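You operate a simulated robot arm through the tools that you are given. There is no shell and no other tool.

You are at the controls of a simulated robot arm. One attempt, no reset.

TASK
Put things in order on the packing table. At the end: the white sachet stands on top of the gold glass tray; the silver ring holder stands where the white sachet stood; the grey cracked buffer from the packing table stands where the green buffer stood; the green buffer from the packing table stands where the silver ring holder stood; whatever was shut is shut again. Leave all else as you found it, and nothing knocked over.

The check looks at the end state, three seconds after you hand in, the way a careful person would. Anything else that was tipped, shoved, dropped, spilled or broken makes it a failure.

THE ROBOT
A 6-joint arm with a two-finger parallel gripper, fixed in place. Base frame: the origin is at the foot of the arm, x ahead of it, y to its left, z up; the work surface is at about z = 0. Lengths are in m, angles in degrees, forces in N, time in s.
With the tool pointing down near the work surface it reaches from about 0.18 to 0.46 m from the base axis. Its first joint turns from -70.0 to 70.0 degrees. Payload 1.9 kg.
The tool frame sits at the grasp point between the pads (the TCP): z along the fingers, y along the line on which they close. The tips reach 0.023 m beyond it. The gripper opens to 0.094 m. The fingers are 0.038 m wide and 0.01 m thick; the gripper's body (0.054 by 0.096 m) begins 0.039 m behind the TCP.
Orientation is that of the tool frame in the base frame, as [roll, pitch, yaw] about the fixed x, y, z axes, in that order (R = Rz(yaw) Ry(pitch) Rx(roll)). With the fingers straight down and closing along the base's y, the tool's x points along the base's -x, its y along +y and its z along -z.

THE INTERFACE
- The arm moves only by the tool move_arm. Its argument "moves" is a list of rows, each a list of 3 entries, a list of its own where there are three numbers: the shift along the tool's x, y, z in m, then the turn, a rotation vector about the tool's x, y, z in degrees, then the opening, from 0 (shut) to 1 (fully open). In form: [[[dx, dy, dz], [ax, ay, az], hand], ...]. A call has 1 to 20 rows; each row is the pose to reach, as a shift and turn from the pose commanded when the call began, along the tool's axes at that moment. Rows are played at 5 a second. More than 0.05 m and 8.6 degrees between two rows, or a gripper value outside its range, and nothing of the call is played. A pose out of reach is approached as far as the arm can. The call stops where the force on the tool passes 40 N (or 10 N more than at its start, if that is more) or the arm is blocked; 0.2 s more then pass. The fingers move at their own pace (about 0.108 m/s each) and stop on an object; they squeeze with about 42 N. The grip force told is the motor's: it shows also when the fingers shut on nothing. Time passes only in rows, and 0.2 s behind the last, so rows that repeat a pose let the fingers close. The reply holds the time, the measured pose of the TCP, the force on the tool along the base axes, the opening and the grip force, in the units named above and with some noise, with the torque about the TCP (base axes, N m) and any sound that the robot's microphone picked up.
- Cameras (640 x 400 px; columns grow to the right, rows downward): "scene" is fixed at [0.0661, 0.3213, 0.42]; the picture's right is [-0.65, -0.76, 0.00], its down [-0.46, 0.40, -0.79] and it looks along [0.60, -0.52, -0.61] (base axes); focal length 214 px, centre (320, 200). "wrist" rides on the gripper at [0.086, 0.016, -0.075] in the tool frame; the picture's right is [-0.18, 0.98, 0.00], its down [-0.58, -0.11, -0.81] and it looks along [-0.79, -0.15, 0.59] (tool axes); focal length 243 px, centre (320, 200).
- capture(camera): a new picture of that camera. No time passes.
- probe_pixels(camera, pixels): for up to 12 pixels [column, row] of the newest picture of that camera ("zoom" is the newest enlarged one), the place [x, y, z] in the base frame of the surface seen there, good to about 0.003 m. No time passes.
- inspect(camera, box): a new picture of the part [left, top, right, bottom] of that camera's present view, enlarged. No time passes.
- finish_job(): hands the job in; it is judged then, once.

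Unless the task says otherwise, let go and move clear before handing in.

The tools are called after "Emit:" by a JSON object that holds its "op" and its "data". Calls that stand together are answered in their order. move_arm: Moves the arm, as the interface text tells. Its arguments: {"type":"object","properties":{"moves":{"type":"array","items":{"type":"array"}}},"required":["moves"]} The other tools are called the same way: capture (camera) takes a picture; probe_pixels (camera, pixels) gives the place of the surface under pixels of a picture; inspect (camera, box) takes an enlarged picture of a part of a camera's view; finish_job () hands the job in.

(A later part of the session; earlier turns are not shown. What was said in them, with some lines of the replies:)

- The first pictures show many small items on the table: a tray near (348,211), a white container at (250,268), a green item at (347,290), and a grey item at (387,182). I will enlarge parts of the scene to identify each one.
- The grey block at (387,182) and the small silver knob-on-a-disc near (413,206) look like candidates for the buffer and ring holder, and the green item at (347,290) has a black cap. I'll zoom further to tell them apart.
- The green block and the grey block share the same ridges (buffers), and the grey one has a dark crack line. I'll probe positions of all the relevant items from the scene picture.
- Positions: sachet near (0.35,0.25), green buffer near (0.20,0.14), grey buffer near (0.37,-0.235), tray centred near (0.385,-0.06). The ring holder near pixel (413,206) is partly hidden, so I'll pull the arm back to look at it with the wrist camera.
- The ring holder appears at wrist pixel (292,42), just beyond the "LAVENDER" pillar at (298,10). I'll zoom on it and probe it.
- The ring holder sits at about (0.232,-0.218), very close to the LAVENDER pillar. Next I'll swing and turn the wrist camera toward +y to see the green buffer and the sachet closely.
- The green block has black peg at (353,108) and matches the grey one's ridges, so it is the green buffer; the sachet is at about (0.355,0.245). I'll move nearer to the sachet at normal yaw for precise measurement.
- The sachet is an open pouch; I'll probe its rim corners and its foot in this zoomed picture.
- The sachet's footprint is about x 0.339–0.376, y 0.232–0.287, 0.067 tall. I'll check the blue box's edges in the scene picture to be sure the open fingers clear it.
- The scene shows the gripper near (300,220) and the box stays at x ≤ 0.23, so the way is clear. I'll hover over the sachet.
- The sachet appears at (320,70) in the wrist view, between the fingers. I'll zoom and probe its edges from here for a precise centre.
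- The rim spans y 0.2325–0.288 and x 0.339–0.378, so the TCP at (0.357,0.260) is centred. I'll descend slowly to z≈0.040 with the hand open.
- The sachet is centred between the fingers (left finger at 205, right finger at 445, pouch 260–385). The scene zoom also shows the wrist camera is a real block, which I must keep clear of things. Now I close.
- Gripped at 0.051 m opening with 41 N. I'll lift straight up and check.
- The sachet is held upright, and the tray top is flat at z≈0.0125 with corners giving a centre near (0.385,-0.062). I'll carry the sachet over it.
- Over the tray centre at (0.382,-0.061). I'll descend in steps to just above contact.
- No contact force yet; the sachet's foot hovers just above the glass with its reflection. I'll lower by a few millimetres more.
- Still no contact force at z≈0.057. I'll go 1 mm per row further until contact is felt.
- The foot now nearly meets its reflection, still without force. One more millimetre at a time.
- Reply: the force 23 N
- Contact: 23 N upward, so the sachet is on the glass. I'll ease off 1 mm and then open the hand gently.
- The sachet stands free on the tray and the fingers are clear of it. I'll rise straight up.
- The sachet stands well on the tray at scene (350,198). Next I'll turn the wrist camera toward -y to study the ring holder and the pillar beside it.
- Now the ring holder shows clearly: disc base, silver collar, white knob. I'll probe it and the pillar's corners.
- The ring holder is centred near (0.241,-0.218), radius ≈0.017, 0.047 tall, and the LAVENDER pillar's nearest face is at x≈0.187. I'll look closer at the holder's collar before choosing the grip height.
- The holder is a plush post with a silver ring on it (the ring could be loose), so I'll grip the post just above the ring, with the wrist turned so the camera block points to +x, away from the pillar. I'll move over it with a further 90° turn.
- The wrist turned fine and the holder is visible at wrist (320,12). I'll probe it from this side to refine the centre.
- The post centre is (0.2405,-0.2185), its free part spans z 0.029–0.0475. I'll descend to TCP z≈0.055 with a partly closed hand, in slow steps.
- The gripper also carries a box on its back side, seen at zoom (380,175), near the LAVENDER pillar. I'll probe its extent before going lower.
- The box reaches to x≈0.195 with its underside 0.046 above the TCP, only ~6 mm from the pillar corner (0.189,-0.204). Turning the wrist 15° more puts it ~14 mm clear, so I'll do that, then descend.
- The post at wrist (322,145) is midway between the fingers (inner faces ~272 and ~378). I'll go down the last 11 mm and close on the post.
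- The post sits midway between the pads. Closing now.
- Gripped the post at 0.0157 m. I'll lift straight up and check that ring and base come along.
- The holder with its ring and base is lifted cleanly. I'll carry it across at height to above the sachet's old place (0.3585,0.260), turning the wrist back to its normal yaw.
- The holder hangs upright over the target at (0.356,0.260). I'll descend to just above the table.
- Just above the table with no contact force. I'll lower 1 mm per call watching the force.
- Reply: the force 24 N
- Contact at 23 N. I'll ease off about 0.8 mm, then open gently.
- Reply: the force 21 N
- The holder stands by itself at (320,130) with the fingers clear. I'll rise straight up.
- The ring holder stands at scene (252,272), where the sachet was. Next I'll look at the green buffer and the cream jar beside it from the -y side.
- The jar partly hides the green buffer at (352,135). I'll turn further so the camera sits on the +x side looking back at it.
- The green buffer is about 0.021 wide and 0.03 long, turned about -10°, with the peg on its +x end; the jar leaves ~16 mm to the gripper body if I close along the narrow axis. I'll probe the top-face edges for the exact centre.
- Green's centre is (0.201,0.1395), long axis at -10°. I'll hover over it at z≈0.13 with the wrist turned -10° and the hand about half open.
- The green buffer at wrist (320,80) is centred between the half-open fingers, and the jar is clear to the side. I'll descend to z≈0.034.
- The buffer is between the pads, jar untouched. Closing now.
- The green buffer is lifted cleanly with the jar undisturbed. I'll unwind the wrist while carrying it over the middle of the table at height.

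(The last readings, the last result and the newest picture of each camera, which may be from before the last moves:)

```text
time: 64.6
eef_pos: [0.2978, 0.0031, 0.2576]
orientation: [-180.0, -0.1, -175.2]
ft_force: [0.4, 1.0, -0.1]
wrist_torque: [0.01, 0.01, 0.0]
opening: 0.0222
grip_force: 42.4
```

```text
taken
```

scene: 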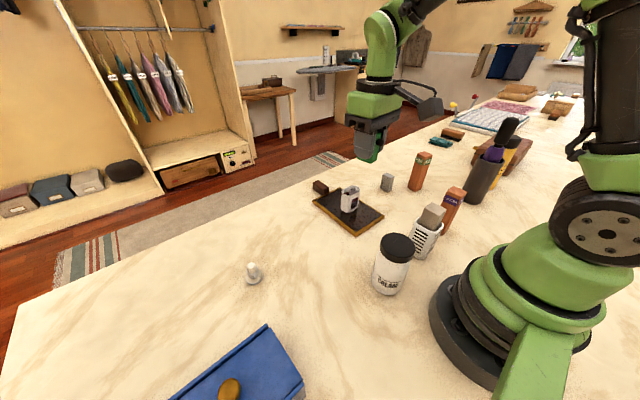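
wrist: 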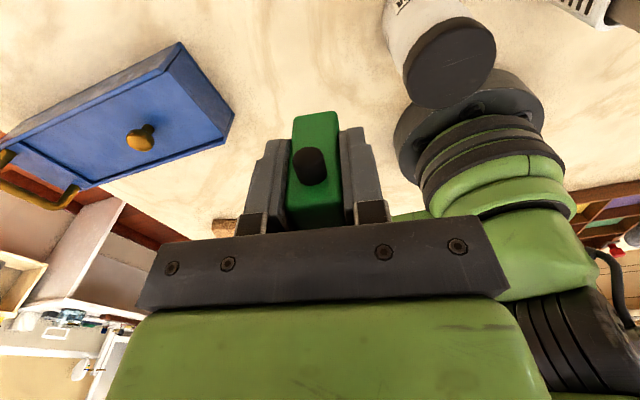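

At (0.298,0.003,0.258). I'll continue turning and carry the buffer to above the ring holder's old place (0.2405,-0.2185).

Emit:
{"op": "move_arm", "data": {"moves": [[[0.0038, -0.0108, 0], [0, 0, 8.5], 0], [[0.0076, -0.0216, 0], [0, 0, 17], 0], [[0.0115, -0.0324, 0], [0, 0, 25.5], 0], [[0.0153, -0.0432, 0], [0, 0, 34], 0], [[0.0191, -0.054, 0], [0, 0, 42.5], 0], [[0.0229, -0.0647, 0], [0, 0, 51], 0], [[0.0267, -0.0755, 0], [0, 0, 59.5], 0], [[0.0306, -0.0863, 0], [0, 0, 68], 0], [[0.0344, -0.0971, 0], [0, 0, 76.5], 0], [[0.0382, -0.1079, 0], [0, 0, 85], 0], [[0.042, -0.1187, 0], [0, 0, 93.5], 0], [[0.0458, -0.1295, 0], [0, 0, 102], 0], [[0.0497, -0.1403, 0], [0, 0, 110.5], 0], [[0.0535, -0.1511, 0], [0, 0, 119], 0], [[0.0573, -0.1619, 0], [0, 0, 127.5], 0], [[0.0611, -0.1726, 0], [0, 0, 136], 0], [[0.0649, -0.1834, 0], [0, 0, 144.5], 0], [[0.0688, -0.1942, 0], [0, 0, 153], 0], [[0.0726, -0.205, 0], [0, 0, 161.5], 0], [[0.0764, -0.2158, 0], [0, 0, 170], 0]]}}

Emit:
{"op": "capture", "data": {"camera": "wrist"}}

Emit:
{"op": "capture", "data": {"camera": "scene"}}

```text
time: 68.8
eef_pos: [0.2406, -0.2195, 0.2589]
orientation: [-180.0, 0.0, 14.9]
ft_force: [1.1, -0.1, -0.9]
wrist_torque: [-0.01, -0.01, 0.0]
opening: 0.0219
grip_force: 42.0
```

```text
taken
```

wrist: 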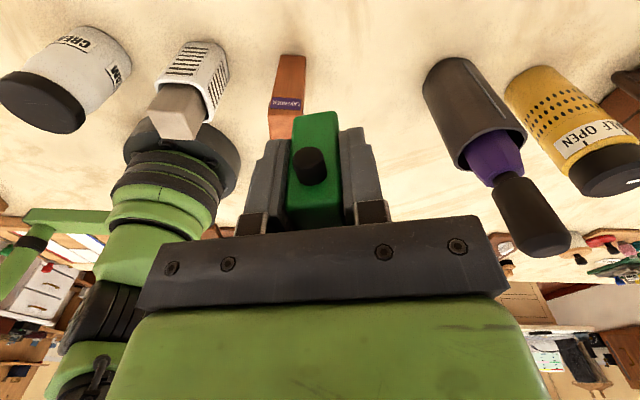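

```text
taken
```

scene: 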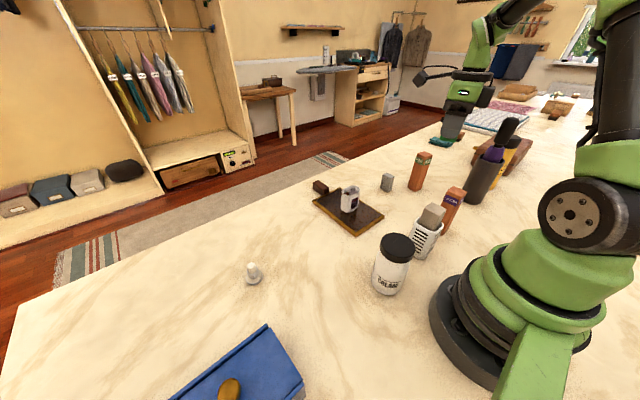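

It's over (0.2406,-0.2195). I'll descend to z≈0.09 first and check the clearance to the pillar.

Emit:
{"op": "move_arm", "data": {"moves": [[[0, 0, 0.03], [0, 0, 0], 0], [[0, 0, 0.06], [0, 0, 0], 0], [[0, 0, 0.09], [0, 0, 0], 0], [[0, 0, 0.12], [0, 0, 0], 0], [[0, 0, 0.145], [0, 0, 0], 0], [[0, 0, 0.165], [0, 0, 0], 0], [[0, 0, 0.165], [0, 0, 0], 0]]}}

Emit:
{"op": "inspect", "data": {"camera": "scene", "box": [390, 130, 510, 240]}}

Emit:
{"op": "capture", "data": {"camera": "wrist"}}

```text
time: 70.4
eef_pos: [0.2413, -0.2207, 0.0922]
orientation: [180.0, -0.1, 14.9]
ft_force: [0.4, 0.5, -0.9]
wrist_torque: [0.0, 0.03, -0.02]
opening: 0.0221
grip_force: 42.2
```

```text
3.64 times, centred on (450, 185) of scene
```

zoom: 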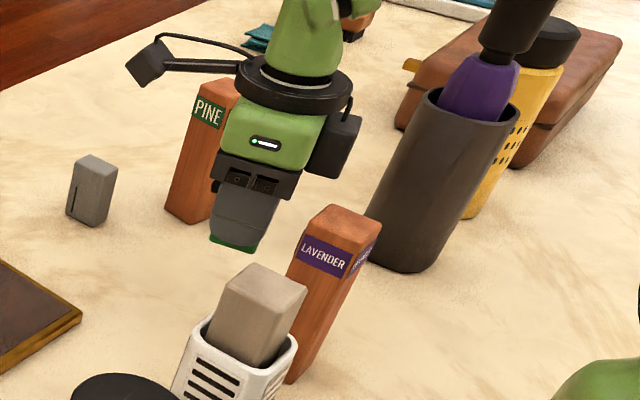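

```text
taken
```

wrist: 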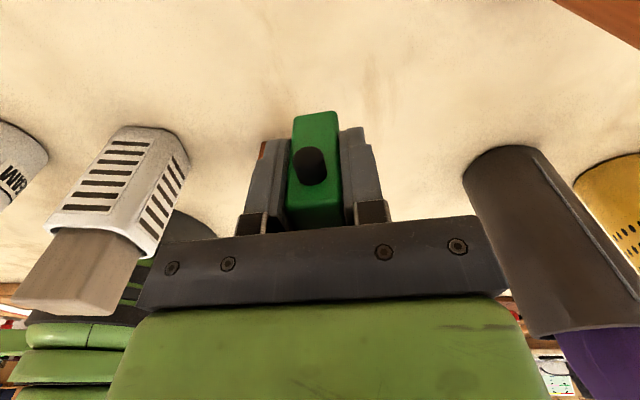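

Clear of the pillar. I'll lower to about 4 mm above the table, with a small correction in y.

Emit:
{"op": "move_arm", "data": {"moves": [[[0.0004, -0.0014, 0.015], [0, 0, 0], 0], [[0.0004, -0.0014, 0.03], [0, 0, 0], 0], [[0.0004, -0.0014, 0.042], [0, 0, 0], 0], [[0.0004, -0.0014, 0.049], [0, 0, 0], 0], [[0.0004, -0.0014, 0.053], [0, 0, 0], 0], [[0.0004, -0.0014, 0.053], [0, 0, 0], 0]]}}

Emit:
{"op": "inspect", "data": {"camera": "scene", "box": [390, 130, 510, 240]}}

```text
time: 71.8
eef_pos: [0.2417, -0.217, 0.0387]
orientation: [-180.0, 0.1, 15.0]
ft_force: [0.3, -0.1, 0.7]
wrist_torque: [0.0, 0.02, -0.03]
opening: 0.0223
grip_force: 42.1
```

```text
3.64 times, centred on (450, 185) of scene
```

zoom: 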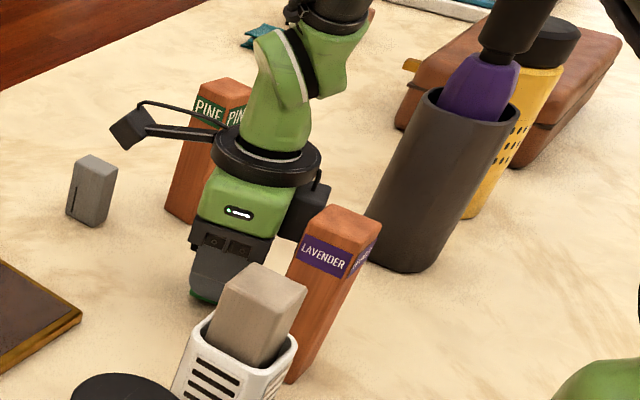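

No unwanted contact; force still near zero. I'll lower millimetre by millimetre to touch the table.

Emit:
{"op": "move_arm", "data": {"moves": [[[0, 0, 0.001], [0, 0, 0], 0], [[0, 0, 0.002], [0, 0, 0], 0]]}}

Emit:
{"op": "move_arm", "data": {"moves": [[[0, 0, 0.001], [0, 0, 0], 0], [[0, 0, 0.001], [0, 0, 0], 0]]}}

Emit:
{"op": "move_arm", "data": {"moves": [[[0, 0, 0.001], [0, 0, 0], 0], [[0, 0, 0.001], [0, 0, 0], 0]]}}

```text
time: 72.4
eef_pos: [0.2401, -0.2164, 0.037]
orientation: [180.0, -0.1, 15.1]
ft_force: [-0.3, 1.2, -0.2]
wrist_torque: [-0.01, -0.02, 0.0]
opening: 0.0222
grip_force: 41.9
```

```text
time: 73.0
eef_pos: [0.241, -0.2174, 0.0365]
orientation: [180.0, 0.0, 15.0]
ft_force: [-0.6, -0.7, -0.4]
wrist_torque: [-0.02, -0.03, 0.02]
opening: 0.0221
grip_force: 41.8
```

```text
time: 73.6
eef_pos: [0.2415, -0.2183, 0.0352]
orientation: [-179.9, 0.0, 15.0]
ft_force: [0.8, -0.2, -0.6]
wrist_torque: [-0.01, 0.02, 0.05]
opening: 0.022
grip_force: 42.1
```

Emit:
{"op": "move_arm", "data": {"moves": [[[0, 0, 0.001], [0, 0, 0], 0], [[0, 0, 0.001], [0, 0, 0], 0]]}}

Emit:
{"op": "move_arm", "data": {"moves": [[[0, 0, 0.0007], [0, 0, 0], 0], [[0, 0, 0.0007], [0, 0, 0], 0]]}}

```text
time: 74.2
eef_pos: [0.2413, -0.2169, 0.0353]
orientation: [179.9, 0.0, 15.0]
ft_force: [-0.1, -0.6, -0.6]
wrist_torque: [0.01, -0.04, 0.03]
opening: 0.0223
grip_force: 42.1
```

```text
time: 74.8
eef_pos: [0.2412, -0.2175, 0.0347]
orientation: [180.0, -0.1, 14.9]
ft_force: [-0.4, -0.7, 0.0]
wrist_torque: [-0.02, -0.02, 0.0]
opening: 0.0218
grip_force: 41.7
```

Emit:
{"op": "move_arm", "data": {"moves": [[[0, 0, 0.0007], [0, 0, 0], 0], [[0, 0, 0.0007], [0, 0, 0], 0]]}}

Emit:
{"op": "move_arm", "data": {"moves": [[[0, 0, 0.0007], [0, 0, 0], 0], [[0, 0, 0.0007], [0, 0, 0], 0]]}}

```text
time: 75.4
eef_pos: [0.2411, -0.2165, 0.0337]
orientation: [180.0, 0.1, 15.0]
ft_force: [0.6, -0.1, -0.5]
wrist_torque: [0.04, -0.02, -0.02]
opening: 0.0223
grip_force: 42.2
```

```text
time: 76.0
eef_pos: [0.2421, -0.2179, 0.0323]
orientation: [-179.9, -0.1, 15.0]
ft_force: [-4.8, 0.1, 13.6]
wrist_torque: [-0.01, 0.2, 0.0]
opening: 0.0222
grip_force: 41.8
```

Contact at 13.6 N, so the buffer stands on the table. I'll ease up slightly and open.

Emit:
{"op": "move_arm", "data": {"moves": [[[0, 0, -0.0005], [0, 0, 0], 0], [[0, 0, -0.0005], [0, 0, 0], 0]]}}

Emit:
{"op": "move_arm", "data": {"moves": [[[0, 0, 0], [0, 0, 0], 0.26], [[0, 0, 0], [0, 0, 0], 0.35], [[0, 0, 0], [0, 0, 0], 0.5], [[0, 0, 0], [0, 0, 0], 0.55], [[0, 0, 0], [0, 0, 0], 0.55]]}}

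Emit:
{"op": "capture", "data": {"camera": "wrist"}}

```text
time: 76.6
eef_pos: [0.2413, -0.2177, 0.0348]
orientation: [180.0, -0.1, 15.0]
ft_force: [-1.4, 0.1, 8.8]
wrist_torque: [-0.03, 0.07, -0.01]
opening: 0.0221
grip_force: 41.6
```

```text
time: 77.8
eef_pos: [0.2415, -0.2178, 0.0345]
orientation: [180.0, 0.0, 14.9]
ft_force: [0.2, -0.4, -0.3]
wrist_torque: [-0.03, 0.0, -0.02]
opening: 0.0517
grip_force: 0.2
```

```text
taken
```

wrist: 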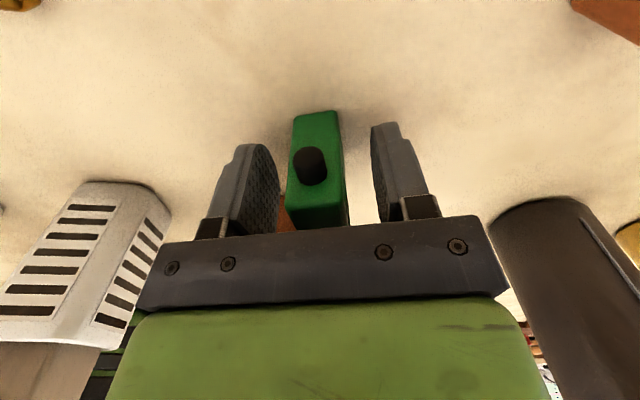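

The green buffer stands free between the open pads. I'll rise straight up.

Emit:
{"op": "move_arm", "data": {"moves": [[[0, 0, -0.01], [0, 0, 0], 0.55], [[0, 0, -0.03], [0, 0, 0], 0.55], [[0, 0, -0.06], [0, 0, 0], 0.55], [[0, 0, -0.1], [0, 0, 0], 0.55], [[0, 0, -0.14], [0, 0, 0], 0.55], [[0, 0, -0.18], [0, 0, 0], 0.7], [[0, 0, -0.21], [0, 0, 0], 1], [[0, 0, -0.21], [0, 0, 0], 1]]}}

Emit:
{"op": "capture", "data": {"camera": "wrist"}}

Emit:
{"op": "capture", "data": {"camera": "scene"}}

```text
time: 79.6
eef_pos: [0.2397, -0.2183, 0.244]
orientation: [180.0, 0.0, 15.0]
ft_force: [-0.5, 0.4, 1.1]
wrist_torque: [0.0, -0.03, -0.01]
opening: 0.0942
grip_force: 0.1
```

```text
taken
```

wrist: 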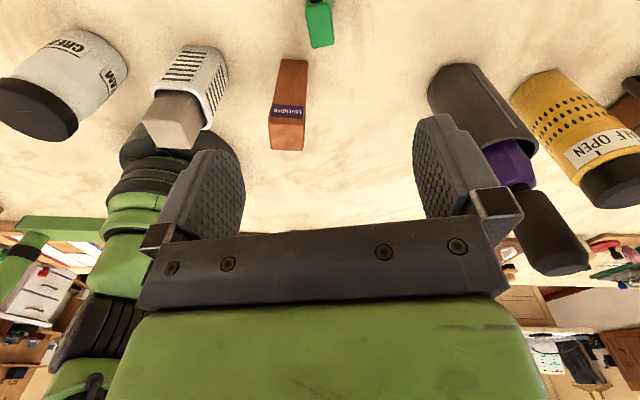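

```text
taken
```

scene: 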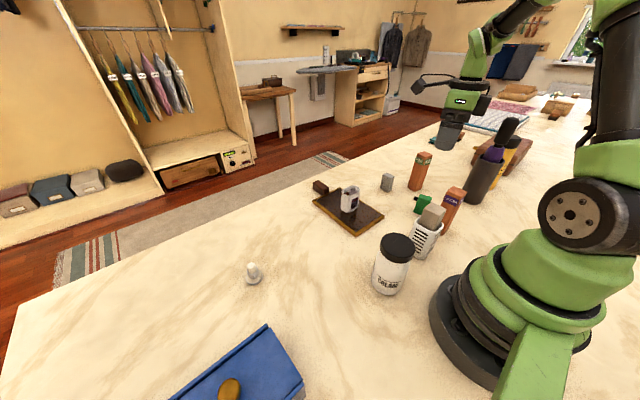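

The green buffer stands at scene (423,203), just where the ring holder was. Now I'll unwind the wrist and look at the grey buffer.

Emit:
{"op": "move_arm", "data": {"moves": [[[0.0013, 0.001, -0.001], [0, 0, -8.25], 1], [[0.0026, 0.0019, -0.002], [0, 0, -16.5], 1], [[0.0039, 0.0029, -0.003], [0, 0, -24.75], 1], [[0.0052, 0.0039, -0.004], [0, 0, -33], 1], [[0.0065, 0.0049, -0.005], [0, 0, -41.25], 1], [[0.0078, 0.0058, -0.006], [0, 0, -49.5], 1], [[0.0091, 0.0068, -0.006], [0, 0, -57.75], 1], [[0.0104, 0.0078, -0.006], [0, 0, -66], 1], [[0.0117, 0.0087, -0.006], [0, 0, -74.25], 1], [[0.013, 0.0097, -0.006], [0, 0, -82.5], 1], [[0.0142, 0.0107, -0.006], [0, 0, -90.75], 1], [[0.0155, 0.0116, -0.006], [0, 0, -99], 1], [[0.0168, 0.0126, -0.006], [0, 0, -107.25], 1], [[0.0181, 0.0136, -0.006], [0, 0, -115.5], 1], [[0.0194, 0.0146, -0.006], [0, 0, -123.75], 1], [[0.0207, 0.0155, -0.006], [0, 0, -132], 1], [[0.022, 0.0165, -0.006], [0, 0, -140.25], 1], [[0.0233, 0.0175, -0.006], [0, 0, -148.5], 1], [[0.0246, 0.0184, -0.006], [0, 0, -156.75], 1], [[0.0259, 0.0194, -0.006], [0, 0, -165], 1]]}}

Emit:
{"op": "capture", "data": {"camera": "wrist"}}

```text
time: 83.8
eef_pos: [0.2712, -0.2305, 0.2499]
orientation: [-180.0, 0.0, -179.8]
ft_force: [1.0, 0.4, 0.9]
wrist_torque: [0.0, 0.01, 0.0]
opening: 0.0939
grip_force: 0.0
```

```text
taken
```

wrist: 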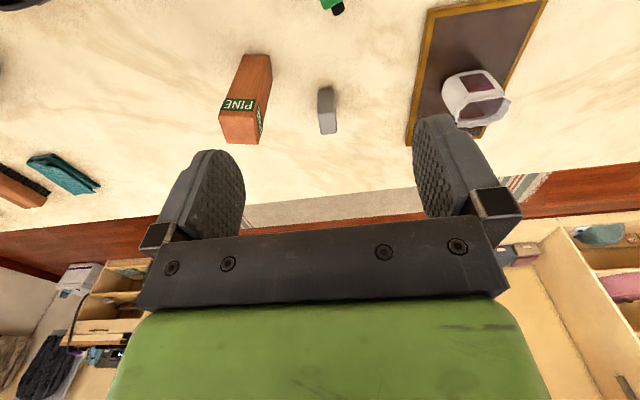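

Emit:
{"op": "inspect", "data": {"camera": "wrist", "box": [302, 75, 352, 140]}}

```text
6.15 times, centred on (327, 108) of wrist
```

zoom: 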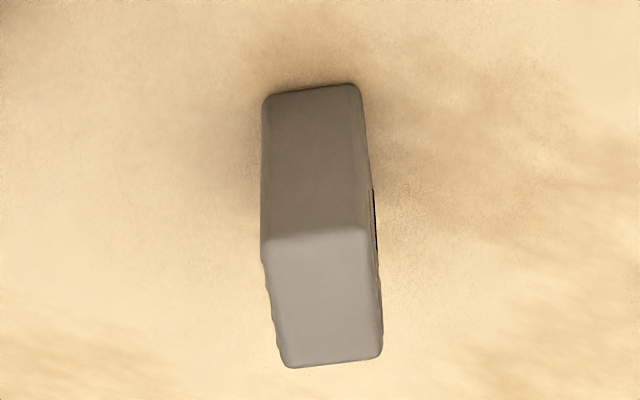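

Emit:
{"op": "probe_pixels", "data": {"camera": "zoom", "pixels": [[275, 255], [360, 245], [290, 355], [372, 348], [275, 305], [368, 295], [318, 300], [270, 100], [352, 92], [312, 98], [320, 245], [330, 352]]}}

Emit:
{"op": "probe_pixels", "data": {"camera": "wrist", "pixels": [[238, 140], [258, 135], [272, 60], [245, 57], [250, 105], [408, 145], [340, 10], [230, 125]]}}

```text
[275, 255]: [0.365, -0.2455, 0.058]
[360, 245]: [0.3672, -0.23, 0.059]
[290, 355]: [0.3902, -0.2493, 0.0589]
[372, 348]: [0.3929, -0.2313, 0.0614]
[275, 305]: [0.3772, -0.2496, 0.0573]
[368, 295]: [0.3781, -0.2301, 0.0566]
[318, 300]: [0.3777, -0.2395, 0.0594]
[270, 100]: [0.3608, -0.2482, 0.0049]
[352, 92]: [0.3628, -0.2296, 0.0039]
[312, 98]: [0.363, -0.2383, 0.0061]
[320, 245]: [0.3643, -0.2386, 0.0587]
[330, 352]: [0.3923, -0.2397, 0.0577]
```

```text
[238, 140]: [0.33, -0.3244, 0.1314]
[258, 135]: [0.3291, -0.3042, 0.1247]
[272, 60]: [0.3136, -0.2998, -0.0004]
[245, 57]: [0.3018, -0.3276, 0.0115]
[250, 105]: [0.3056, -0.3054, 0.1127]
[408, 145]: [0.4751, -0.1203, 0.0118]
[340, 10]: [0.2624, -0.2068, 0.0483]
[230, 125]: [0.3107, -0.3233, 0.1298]
```

The grey buffer's centre is (0.378,-0.2395), long axis at -6°, top z≈0.058. I'll hover above it with the wrist turned 6° and the hand half open.

Emit:
{"op": "move_arm", "data": {"moves": [[[-0.025, -0.002, 0.01], [0, 0, 1.5], 0.8], [[-0.05, -0.004, 0.03], [0, 0, 3], 0.6], [[-0.075, -0.006, 0.05], [0, 0, 4.5], 0.5], [[-0.1068, -0.009, 0.08], [0, 0, 6], 0.5], [[-0.1068, -0.009, 0.11], [0, 0, 6], 0.5], [[-0.1068, -0.009, 0.12], [0, 0, 6], 0.5], [[-0.1068, -0.009, 0.12], [0, 0, 6], 0.5]]}}

Emit:
{"op": "capture", "data": {"camera": "wrist"}}

Emit:
{"op": "inspect", "data": {"camera": "scene", "box": [320, 110, 460, 230]}}

```text
time: 85.4
eef_pos: [0.3783, -0.2376, 0.13]
orientation: [180.0, -0.1, 174.0]
ft_force: [0.3, 0.3, 0.4]
wrist_torque: [0.01, 0.0, -0.01]
opening: 0.0471
grip_force: 0.1
```

```text
taken
```

wrist: 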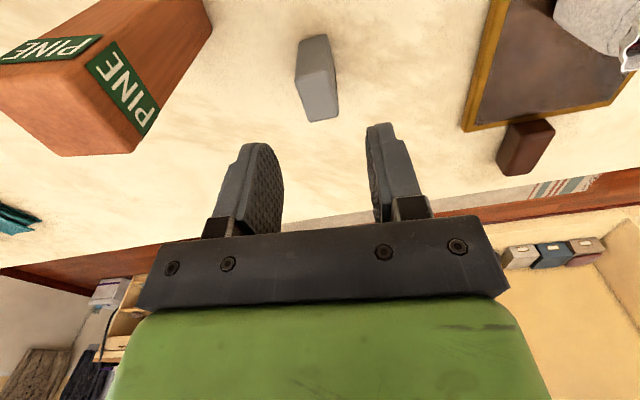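

```text
3.33 times, centred on (390, 170) of scene
```

zoom: 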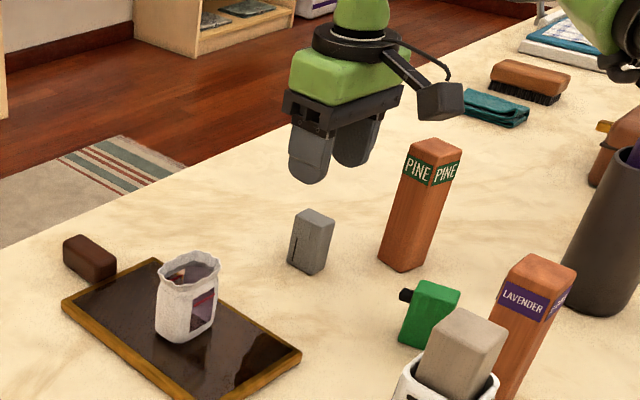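

The grey buffer (wrist (318,80)) is between the fingers, PINE pillar well clear. I'll descend to z≈0.034.

Emit:
{"op": "move_arm", "data": {"moves": [[[0, -0.0012, 0.02], [0, 0, 0], 0.5], [[0, -0.0012, 0.04], [0, 0, 0], 0.5], [[0, -0.0012, 0.055], [0, 0, 0], 0.5], [[0, -0.0012, 0.07], [0, 0, 0], 0.5], [[0, -0.0012, 0.082], [0, 0, 0], 0.5], [[0, -0.0012, 0.09], [0, 0, 0], 0.5], [[0, -0.0012, 0.096], [0, 0, 0], 0.5], [[0, -0.0012, 0.096], [0, 0, 0], 0.5]]}}

Emit:
{"op": "capture", "data": {"camera": "wrist"}}

Emit:
{"op": "inspect", "data": {"camera": "scene", "box": [320, 110, 460, 230]}}

```text
time: 87.2
eef_pos: [0.3779, -0.2392, 0.0337]
orientation: [179.9, 0.0, 174.0]
ft_force: [0.3, -0.3, 0.1]
wrist_torque: [-0.01, -0.04, -0.01]
opening: 0.0472
grip_force: 0.1
```

```text
taken
```

wrist: 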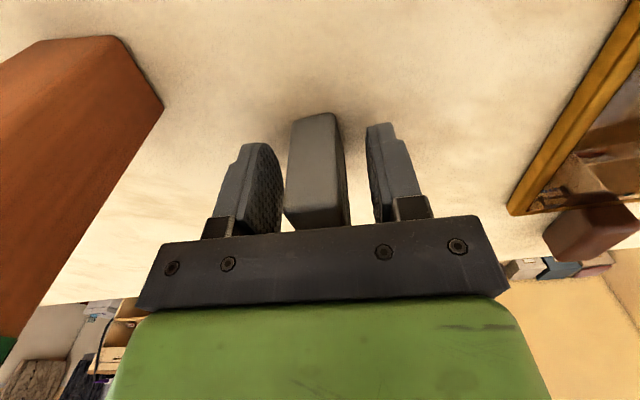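

```text
3.33 times, centred on (390, 170) of scene
```

zoom: 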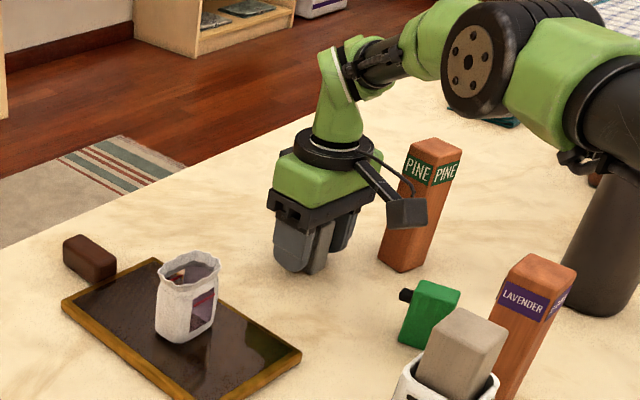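

The grey buffer is centred between the pads. Closing and lifting.

Emit:
{"op": "move_arm", "data": {"moves": [[[0, 0, 0], [0, 0, 0], 0.35], [[0, 0, 0], [0, 0, 0], 0.2], [[0, 0, 0], [0, 0, 0], 0.0], [[0, 0, 0], [0, 0, 0], 0.0], [[0, 0, 0], [0, 0, 0], 0.0]]}}

Emit:
{"op": "move_arm", "data": {"moves": [[[0, 0, -0.005], [0, 0, 0], 0], [[0, 0, -0.02], [0, 0, 0], 0], [[0, 0, -0.045], [0, 0, 0], 0], [[0, 0, -0.08], [0, 0, 0], 0], [[0, 0, -0.12], [0, 0, 0], 0], [[0, 0, -0.16], [0, 0, 0], 0], [[0, 0, -0.19], [0, 0, 0], 0], [[0, 0, -0.19], [0, 0, 0], 0]]}}

Emit:
{"op": "capture", "data": {"camera": "wrist"}}

Emit:
{"op": "capture", "data": {"camera": "scene"}}

```text
time: 88.4
eef_pos: [0.379, -0.2393, 0.0336]
orientation: [-179.9, 0.1, 174.0]
ft_force: [0.1, -0.1, 0.4]
wrist_torque: [0.03, 0.02, -0.01]
opening: 0.0221
grip_force: 42.5
```

```text
time: 90.2
eef_pos: [0.3763, -0.2402, 0.2229]
orientation: [-180.0, 0.0, 174.0]
ft_force: [-0.1, 0.0, -0.5]
wrist_torque: [-0.01, -0.03, 0.01]
opening: 0.0219
grip_force: 42.2
```

```text
taken
```

wrist: 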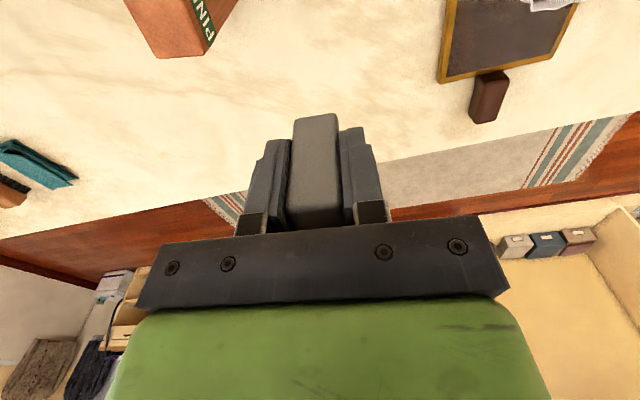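

```text
taken
```

scene: 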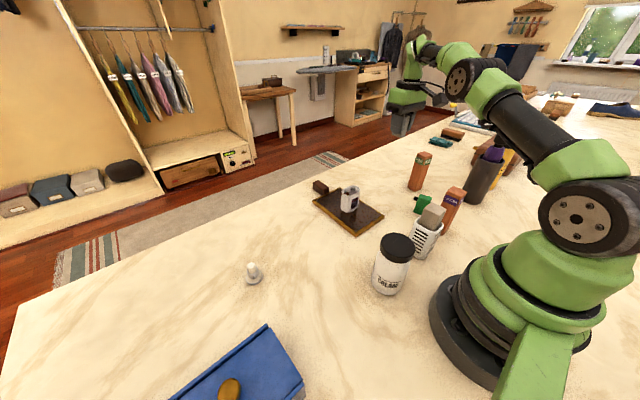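

The grey buffer is lifted; everything else stands. I'll carry it to above the green buffer's old place (0.201,0.1395), turning 4° to match.

Emit:
{"op": "move_arm", "data": {"moves": [[[0.0077, 0.0128, -0.004], [0, 0, 0.2], 0], [[0.023, 0.0384, -0.01], [0, 0, 0.5], 0], [[0.0383, 0.064, -0.01], [0, 0, 0.8], 0], [[0.0537, 0.0897, -0.01], [0, 0, 1.0], 0], [[0.069, 0.1153, -0.01], [0, 0, 1.3], 0], [[0.0843, 0.141, -0.01], [0, 0, 1.6], 0], [[0.0997, 0.1666, -0.01], [0, 0, 1.9], 0], [[0.115, 0.1922, -0.01], [0, 0, 2.2], 0], [[0.1304, 0.2178, -0.01], [0, 0, 2.5], 0], [[0.1457, 0.2435, -0.01], [0, 0, 2.8], 0], [[0.161, 0.2691, -0.01], [0, 0, 3.1], 0], [[0.1764, 0.2947, -0.01], [0, 0, 3.4], 0], [[0.1917, 0.3204, -0.01], [0, 0, 3.7], 0], [[0.207, 0.346, -0.01], [0, 0, 4], 0], [[0.2147, 0.3588, -0.01], [0, 0, 4], 0], [[0.2147, 0.3588, -0.01], [0, 0, 4], 0]]}}

Emit:
{"op": "capture", "data": {"camera": "wrist"}}

Emit:
{"op": "capture", "data": {"camera": "scene"}}

```text
time: 93.6
eef_pos: [0.2016, 0.1379, 0.2324]
orientation: [-180.0, 0.0, 169.9]
ft_force: [1.2, 0.2, 0.0]
wrist_torque: [0.01, 0.0, 0.01]
opening: 0.0223
grip_force: 42.6
```

```text
taken
```

wrist: 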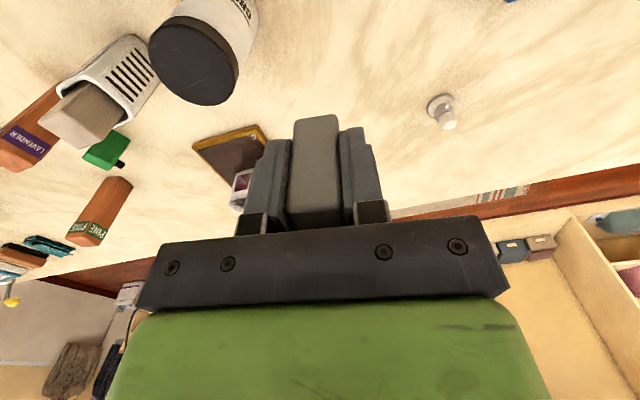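

```text
taken
```

scene: 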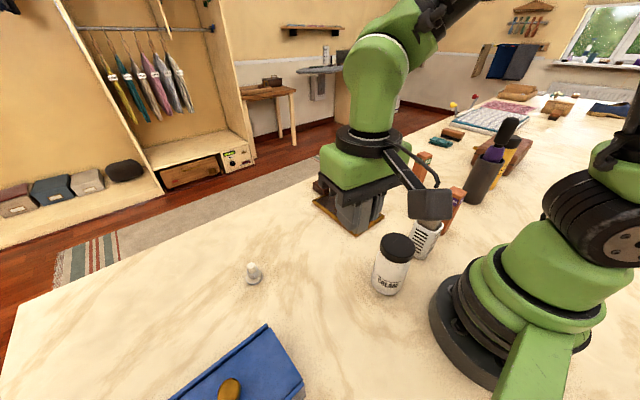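

Held over the spot at (0.202,0.138). I'll descend to z≈0.09 and check.

Emit:
{"op": "move_arm", "data": {"moves": [[[0, 0.001, 0.03], [0, 0, 0], 0], [[0, 0.001, 0.06], [0, 0, 0], 0], [[0, 0.001, 0.09], [0, 0, 0], 0], [[0, 0.001, 0.12], [0, 0, 0], 0], [[0, 0.001, 0.14], [0, 0, 0], 0], [[0, 0.001, 0.14], [0, 0, 0], 0]]}}

Emit:
{"op": "inspect", "data": {"camera": "scene", "box": [280, 160, 460, 320]}}

Emit:
{"op": "capture", "data": {"camera": "wrist"}}

```text
time: 95.0
eef_pos: [0.2035, 0.1397, 0.093]
orientation: [-180.0, 0.0, 170.1]
ft_force: [-0.3, -0.8, -0.5]
wrist_torque: [0.02, 0.01, -0.02]
opening: 0.0223
grip_force: 42.4
```

```text
2.50 times, centred on (370, 240) of scene
```

zoom: 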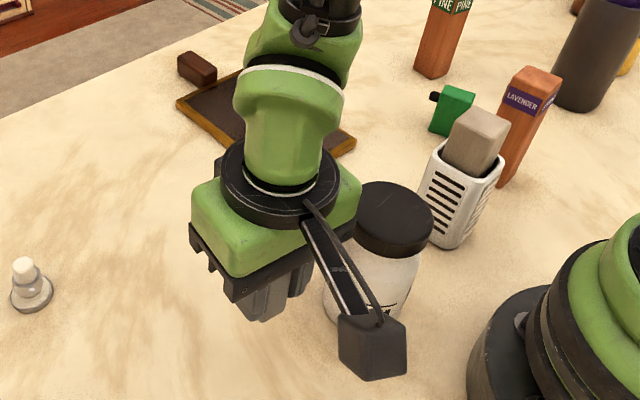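

```text
taken
```

wrist: 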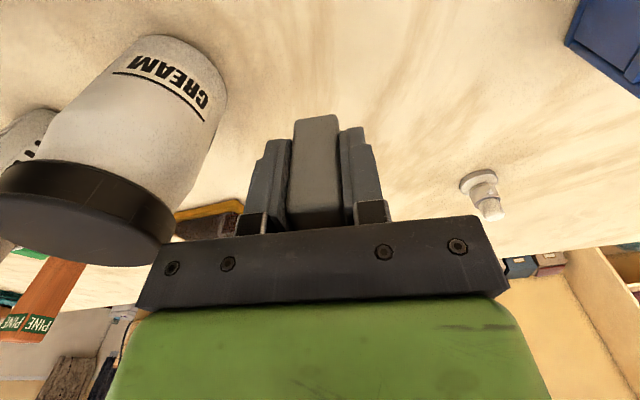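

The jar lid at wrist (170,230) clears the gripper bar's end by about 15 mm, the same gap as when I picked the green one. I'll lower to about 4 mm above the table.

Emit:
{"op": "move_arm", "data": {"moves": [[[0.001, 0, 0.012], [0, 0, 0], 0], [[0.001, 0, 0.024], [0, 0, 0], 0], [[0.001, 0, 0.036], [0, 0, 0], 0], [[0.001, 0, 0.045], [0, 0, 0], 0], [[0.001, 0, 0.051], [0, 0, 0], 0], [[0.001, 0, 0.054], [0, 0, 0], 0], [[0.001, 0, 0.054], [0, 0, 0], 0]]}}

Emit:
{"op": "inspect", "data": {"camera": "scene", "box": [280, 160, 460, 320]}}

Emit:
{"op": "capture", "data": {"camera": "wrist"}}

```text
time: 96.6
eef_pos: [0.1996, 0.1408, 0.0392]
orientation: [-180.0, 0.0, 170.0]
ft_force: [0.2, -0.4, -0.3]
wrist_torque: [-0.01, 0.01, -0.01]
opening: 0.022
grip_force: 41.6
```

```text
2.50 times, centred on (370, 240) of scene
```

zoom: 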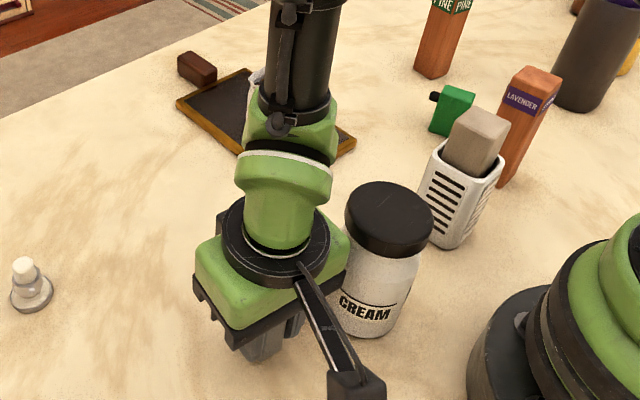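

```text
taken
```

wrist: 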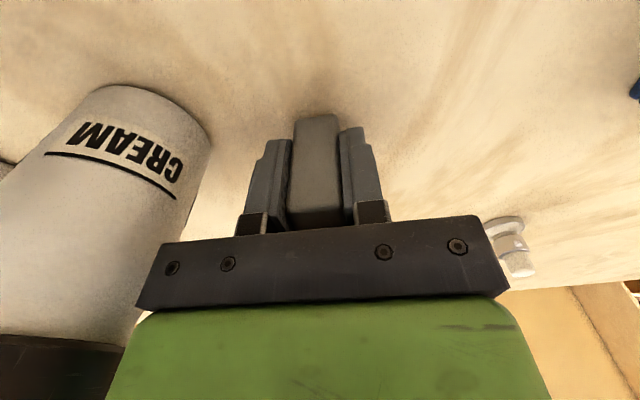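

No contact with the jar, force near zero. I'll lower millimetre by millimetre to touch down.

Emit:
{"op": "move_arm", "data": {"moves": [[[0, 0, 0.001], [0, 0, 0], 0], [[0, 0, 0.002], [0, 0, 0], 0], [[0, 0, 0.003], [0, 0, 0], 0], [[0, 0, 0.003], [0, 0, 0], 0]]}}

Emit:
{"op": "move_arm", "data": {"moves": [[[0, 0, 0.001], [0, 0, 0], 0], [[0, 0, 0.001], [0, 0, 0], 0]]}}

Emit:
{"op": "move_arm", "data": {"moves": [[[0, 0, 0.0007], [0, 0, 0], 0], [[0, 0, 0.0007], [0, 0, 0], 0]]}}

```text
time: 97.6
eef_pos: [0.2021, 0.1403, 0.0364]
orientation: [-180.0, 0.0, 169.9]
ft_force: [-1.2, 0.4, -0.6]
wrist_torque: [0.01, 0.01, -0.02]
opening: 0.022
grip_force: 41.4
```

```text
time: 98.2
eef_pos: [0.2011, 0.1412, 0.0358]
orientation: [-180.0, 0.0, 170.0]
ft_force: [1.0, 0.2, 1.0]
wrist_torque: [0.02, 0.03, 0.0]
opening: 0.0223
grip_force: 42.5
```

```text
time: 98.8
eef_pos: [0.2001, 0.141, 0.0348]
orientation: [179.9, 0.0, 170.0]
ft_force: [0.2, -0.1, 0.3]
wrist_torque: [0.0, 0.0, -0.02]
opening: 0.0219
grip_force: 42.4
```

Emit:
{"op": "move_arm", "data": {"moves": [[[0, 0, 0.0007], [0, 0, 0], 0], [[0, 0, 0.0007], [0, 0, 0], 0]]}}

Emit:
{"op": "move_arm", "data": {"moves": [[[0, 0, 0.0007], [0, 0, 0], 0], [[0, 0, 0.0007], [0, 0, 0], 0]]}}

```text
time: 99.4
eef_pos: [0.2014, 0.141, 0.0341]
orientation: [-179.9, 0.0, 170.0]
ft_force: [-0.1, -0.6, -0.5]
wrist_torque: [-0.01, 0.01, 0.0]
opening: 0.0219
grip_force: 42.3
```

```text
time: 100.0
eef_pos: [0.2004, 0.1411, 0.0332]
orientation: [-180.0, 0.0, 169.9]
ft_force: [-0.6, 0.7, 1.1]
wrist_torque: [0.0, 0.0, 0.04]
opening: 0.022
grip_force: 41.5
```

Emit:
{"op": "move_arm", "data": {"moves": [[[0, 0, 0.0007], [0, 0, 0], 0], [[0, 0, 0.0007], [0, 0, 0], 0]]}}

Emit:
{"op": "move_arm", "data": {"moves": [[[0, 0, 0.0005], [0, 0, 0], 0], [[0, 0, 0.0005], [0, 0, 0], 0]]}}

```text
time: 100.6
eef_pos: [0.2006, 0.1416, 0.034]
orientation: [179.9, 0.1, 170.0]
ft_force: [-2.9, -1.1, 30.8]
wrist_torque: [-0.08, -0.07, -0.05]
opening: 0.0222
grip_force: 43.0
```

```text
time: 101.2
eef_pos: [0.201, 0.1412, 0.0313]
orientation: [179.9, 0.1, 170.0]
ft_force: [-0.6, -0.9, 31.6]
wrist_torque: [-0.08, -0.13, 0.0]
opening: 0.0221
grip_force: 42.0
```

Touchdown at about 31 N. I'll ease off a millimetre and then open only halfway (the jar is near).

Emit:
{"op": "move_arm", "data": {"moves": [[[0, 0, -0.0005], [0, 0, 0], 0], [[0, 0, -0.001], [0, 0, 0], 0], [[0, 0, -0.001], [0, 0, 0], 0]]}}

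Emit:
{"op": "move_arm", "data": {"moves": [[[0, 0, 0], [0, 0, 0], 0.26], [[0, 0, 0], [0, 0, 0], 0.35], [[0, 0, 0], [0, 0, 0], 0.5], [[0, 0, 0], [0, 0, 0], 0.5], [[0, 0, 0], [0, 0, 0], 0.5]]}}

Emit:
{"op": "capture", "data": {"camera": "wrist"}}

```text
time: 102.0
eef_pos: [0.2004, 0.1402, 0.0328]
orientation: [179.9, 0.0, 169.9]
ft_force: [-0.4, 0.1, 0.2]
wrist_torque: [0.02, -0.04, -0.04]
opening: 0.0219
grip_force: 41.8
```

```text
time: 103.2
eef_pos: [0.2015, 0.141, 0.0338]
orientation: [179.9, -0.1, 170.0]
ft_force: [0.1, 0.1, 0.9]
wrist_torque: [0.01, 0.03, 0.0]
opening: 0.0471
grip_force: 0.0
```

```text
taken
```

wrist: 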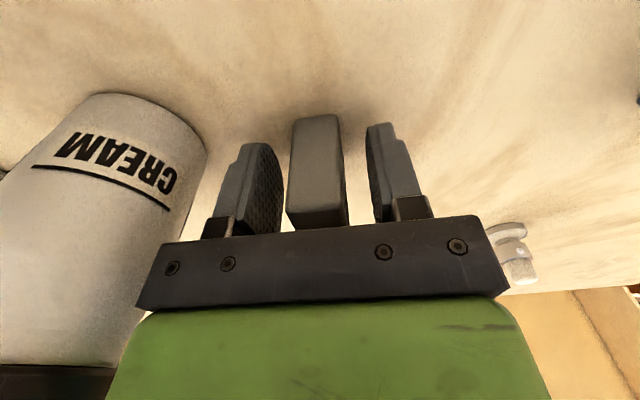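

The grey buffer stands free. I'll rise straight up to clear everything.

Emit:
{"op": "move_arm", "data": {"moves": [[[0, 0, -0.01], [0, 0, 0], 0.5], [[0, 0, -0.03], [0, 0, 0], 0.5], [[0, 0, -0.06], [0, 0, 0], 0.5], [[0, 0, -0.1], [0, 0, 0], 0.5], [[0, 0, -0.14], [0, 0, 0], 0.5], [[0, 0, -0.18], [0, 0, 0], 0.5], [[0, 0, -0.21], [0, 0, 0], 0.7], [[0, 0, -0.25], [0, 0, 0], 1], [[0, 0, -0.25], [0, 0, 0], 1]]}}

Emit:
{"op": "capture", "data": {"camera": "scene"}}

Emit:
{"op": "capture", "data": {"camera": "wrist"}}

```text
time: 105.2
eef_pos: [0.201, 0.1417, 0.2848]
orientation: [180.0, 0.1, 169.8]
ft_force: [-1.0, 0.5, -0.5]
wrist_torque: [0.03, 0.01, 0.03]
opening: 0.094
grip_force: 0.0
```

```text
taken
```

scene: 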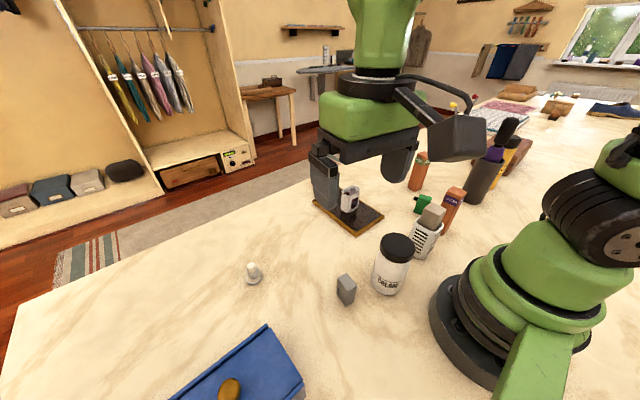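

```text
taken
```

wrist: 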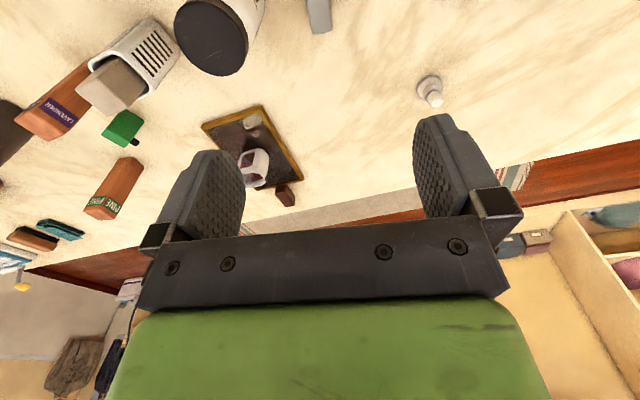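

The grey buffer stands at scene (346,290), where the green one was. I'll return the arm to its starting pose and verify everything.

Emit:
{"op": "move_arm", "data": {"moves": [[[-0.0125, -0.0268, -0.002], [0, 0, -1.1], 1], [[-0.025, -0.0535, -0.004], [0, 0, -2.2], 1], [[-0.0375, -0.0803, -0.006], [0, 0, -3.3], 1], [[-0.05, -0.107, -0.008], [0, 0, -4.4], 1], [[-0.0626, -0.1338, -0.01], [0, 0, -5.5], 1], [[-0.0751, -0.1605, -0.012], [0, 0, -6.6], 1], [[-0.0876, -0.1873, -0.014], [0, 0, -7.7], 1], [[-0.1, -0.214, -0.016], [0, 0, -8.8], 1], [[-0.1126, -0.2408, -0.017], [0, 0, -10], 1], [[-0.1126, -0.2408, -0.017], [0, 0, -10], 1]]}}

Emit:
{"op": "capture", "data": {"camera": "scene"}}

Emit:
{"op": "capture", "data": {"camera": "wrist"}}

Emit:
{"op": "inspect", "data": {"camera": "scene", "box": [300, 150, 480, 310]}}

Emit:
{"op": "inspect", "data": {"camera": "scene", "box": [200, 220, 320, 300]}}

Emit:
{"op": "inspect", "data": {"camera": "scene", "box": [420, 70, 600, 210]}}

```text
time: 107.4
eef_pos: [0.2693, -0.1183, 0.3007]
orientation: [180.0, -0.1, 180.0]
ft_force: [0.6, 0.0, 0.6]
wrist_torque: [0.02, 0.01, 0.0]
opening: 0.0939
grip_force: 0.1
```

```text
taken
```

scene: 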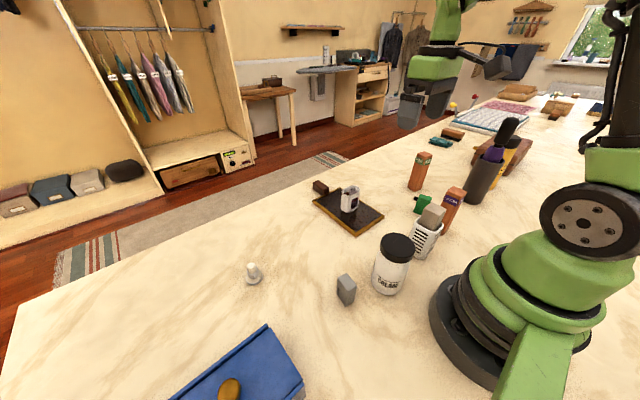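

```text
taken
```

wrist: 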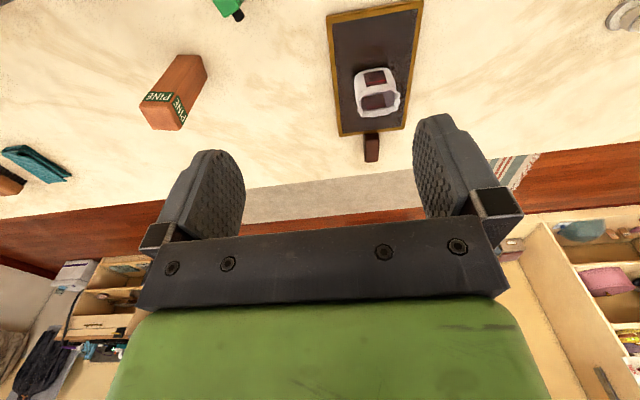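

```text
2.50 times, centred on (390, 230) of scene
```

zoom: 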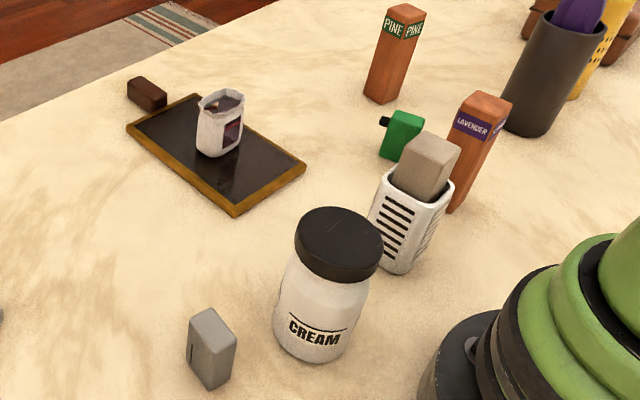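

```text
5.00 times, centred on (260, 260) of scene
```

zoom: 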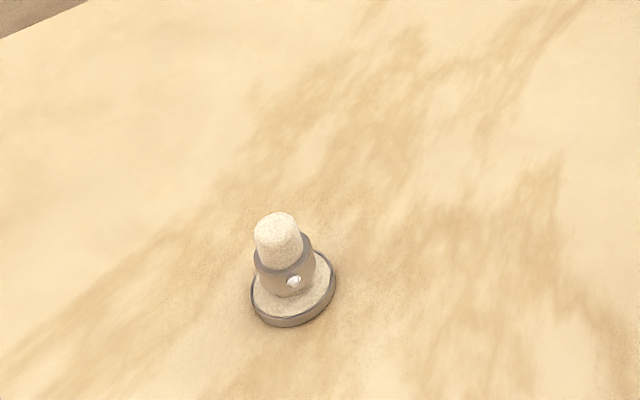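

```text
2.86 times, centred on (510, 140) of scene
```

zoom: 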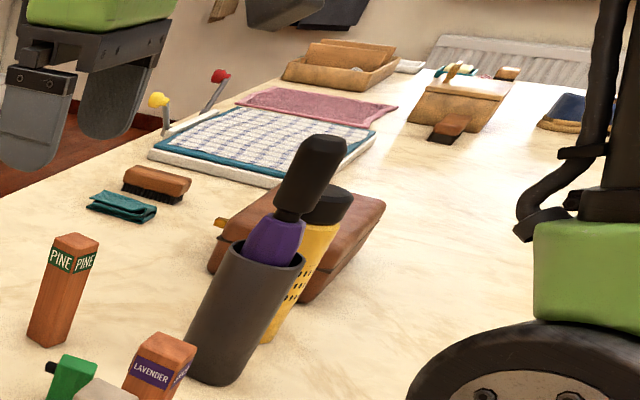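

Everything else looks unchanged and all four items stand upright. I'll probe their final positions as a last check.

Emit:
{"op": "probe_pixels", "data": {"camera": "scene", "pixels": [[253, 266], [252, 278], [260, 274], [346, 280], [349, 198], [423, 199], [395, 245], [432, 212], [452, 195], [421, 160], [480, 170], [230, 388]]}}

Emit:
{"op": "inspect", "data": {"camera": "scene", "box": [120, 300, 340, 400]}}

Emit:
{"op": "inspect", "data": {"camera": "scene", "box": [405, 185, 445, 220]}}

Emit:
{"op": "inspect", "data": {"camera": "scene", "box": [310, 170, 390, 240]}}

```text
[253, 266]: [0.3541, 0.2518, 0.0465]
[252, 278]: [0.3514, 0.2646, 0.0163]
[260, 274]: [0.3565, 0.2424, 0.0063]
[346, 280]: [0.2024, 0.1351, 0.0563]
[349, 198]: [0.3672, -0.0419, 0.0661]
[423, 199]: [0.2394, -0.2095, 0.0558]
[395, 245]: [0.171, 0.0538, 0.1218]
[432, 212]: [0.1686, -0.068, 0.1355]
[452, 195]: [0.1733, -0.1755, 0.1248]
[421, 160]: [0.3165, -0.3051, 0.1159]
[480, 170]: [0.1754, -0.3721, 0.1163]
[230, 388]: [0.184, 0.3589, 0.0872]
```

```text
2.91 times, centred on (230, 350) of scene
```

zoom: 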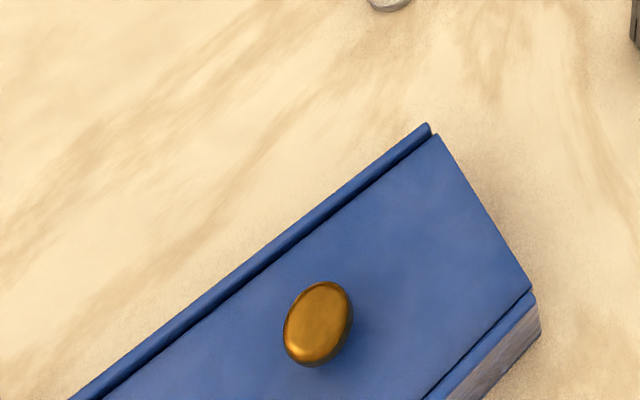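

```text
11.43 times, centred on (425, 202) of scene
```

zoom: 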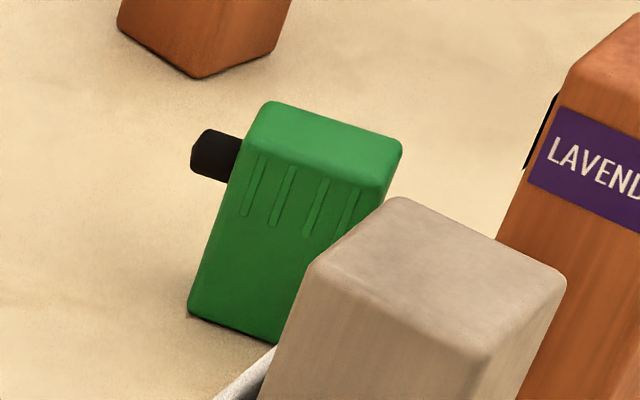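

```text
5.71 times, centred on (350, 205) of scene
```

zoom: 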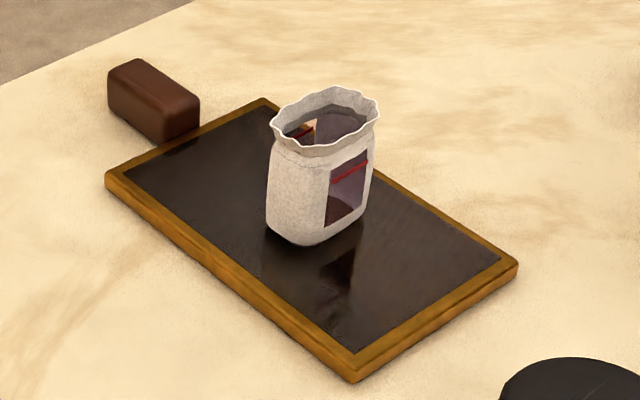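

All four items are upright in their places: sachet on the tray (349,198), ring holder near (0.357,0.258), grey buffer near (0.202,0.139), and green buffer near (0.240,-0.218). The jar, pillars, cup and blue box probe within 3 mm of where they started, nothing was opened, and the arm is clear. I'm handing in.

Emit:
{"op": "finish_job", "data": {}}

```text
The job is handed in.
```

I finished the rearrangement and handed it in; the result of the check was not reported back. In the last pictures and probes before handing in, everything was upright and where it should be:

- **White sachet:** it stands near the centre of the gold glass tray.
- **Silver ring holder:** it stands where the sachet stood, at about (0.357, 0.258), with its ring still on the post.
- **Green buffer:** it stands where the ring holder stood, at about (0.240, -0.218). It is turned about 25° from its original angle.
- **Grey cracked buffer:** it stands where the green buffer stood, at about (0.202, 0.139).

I opened nothing, so whatever was shut stayed shut. The cream jar, the pumice basket, the two pillars, the brush cup and the blue box all probed within about 3 mm of where they started. The arm let go and went back to its starting pose before I handed in.
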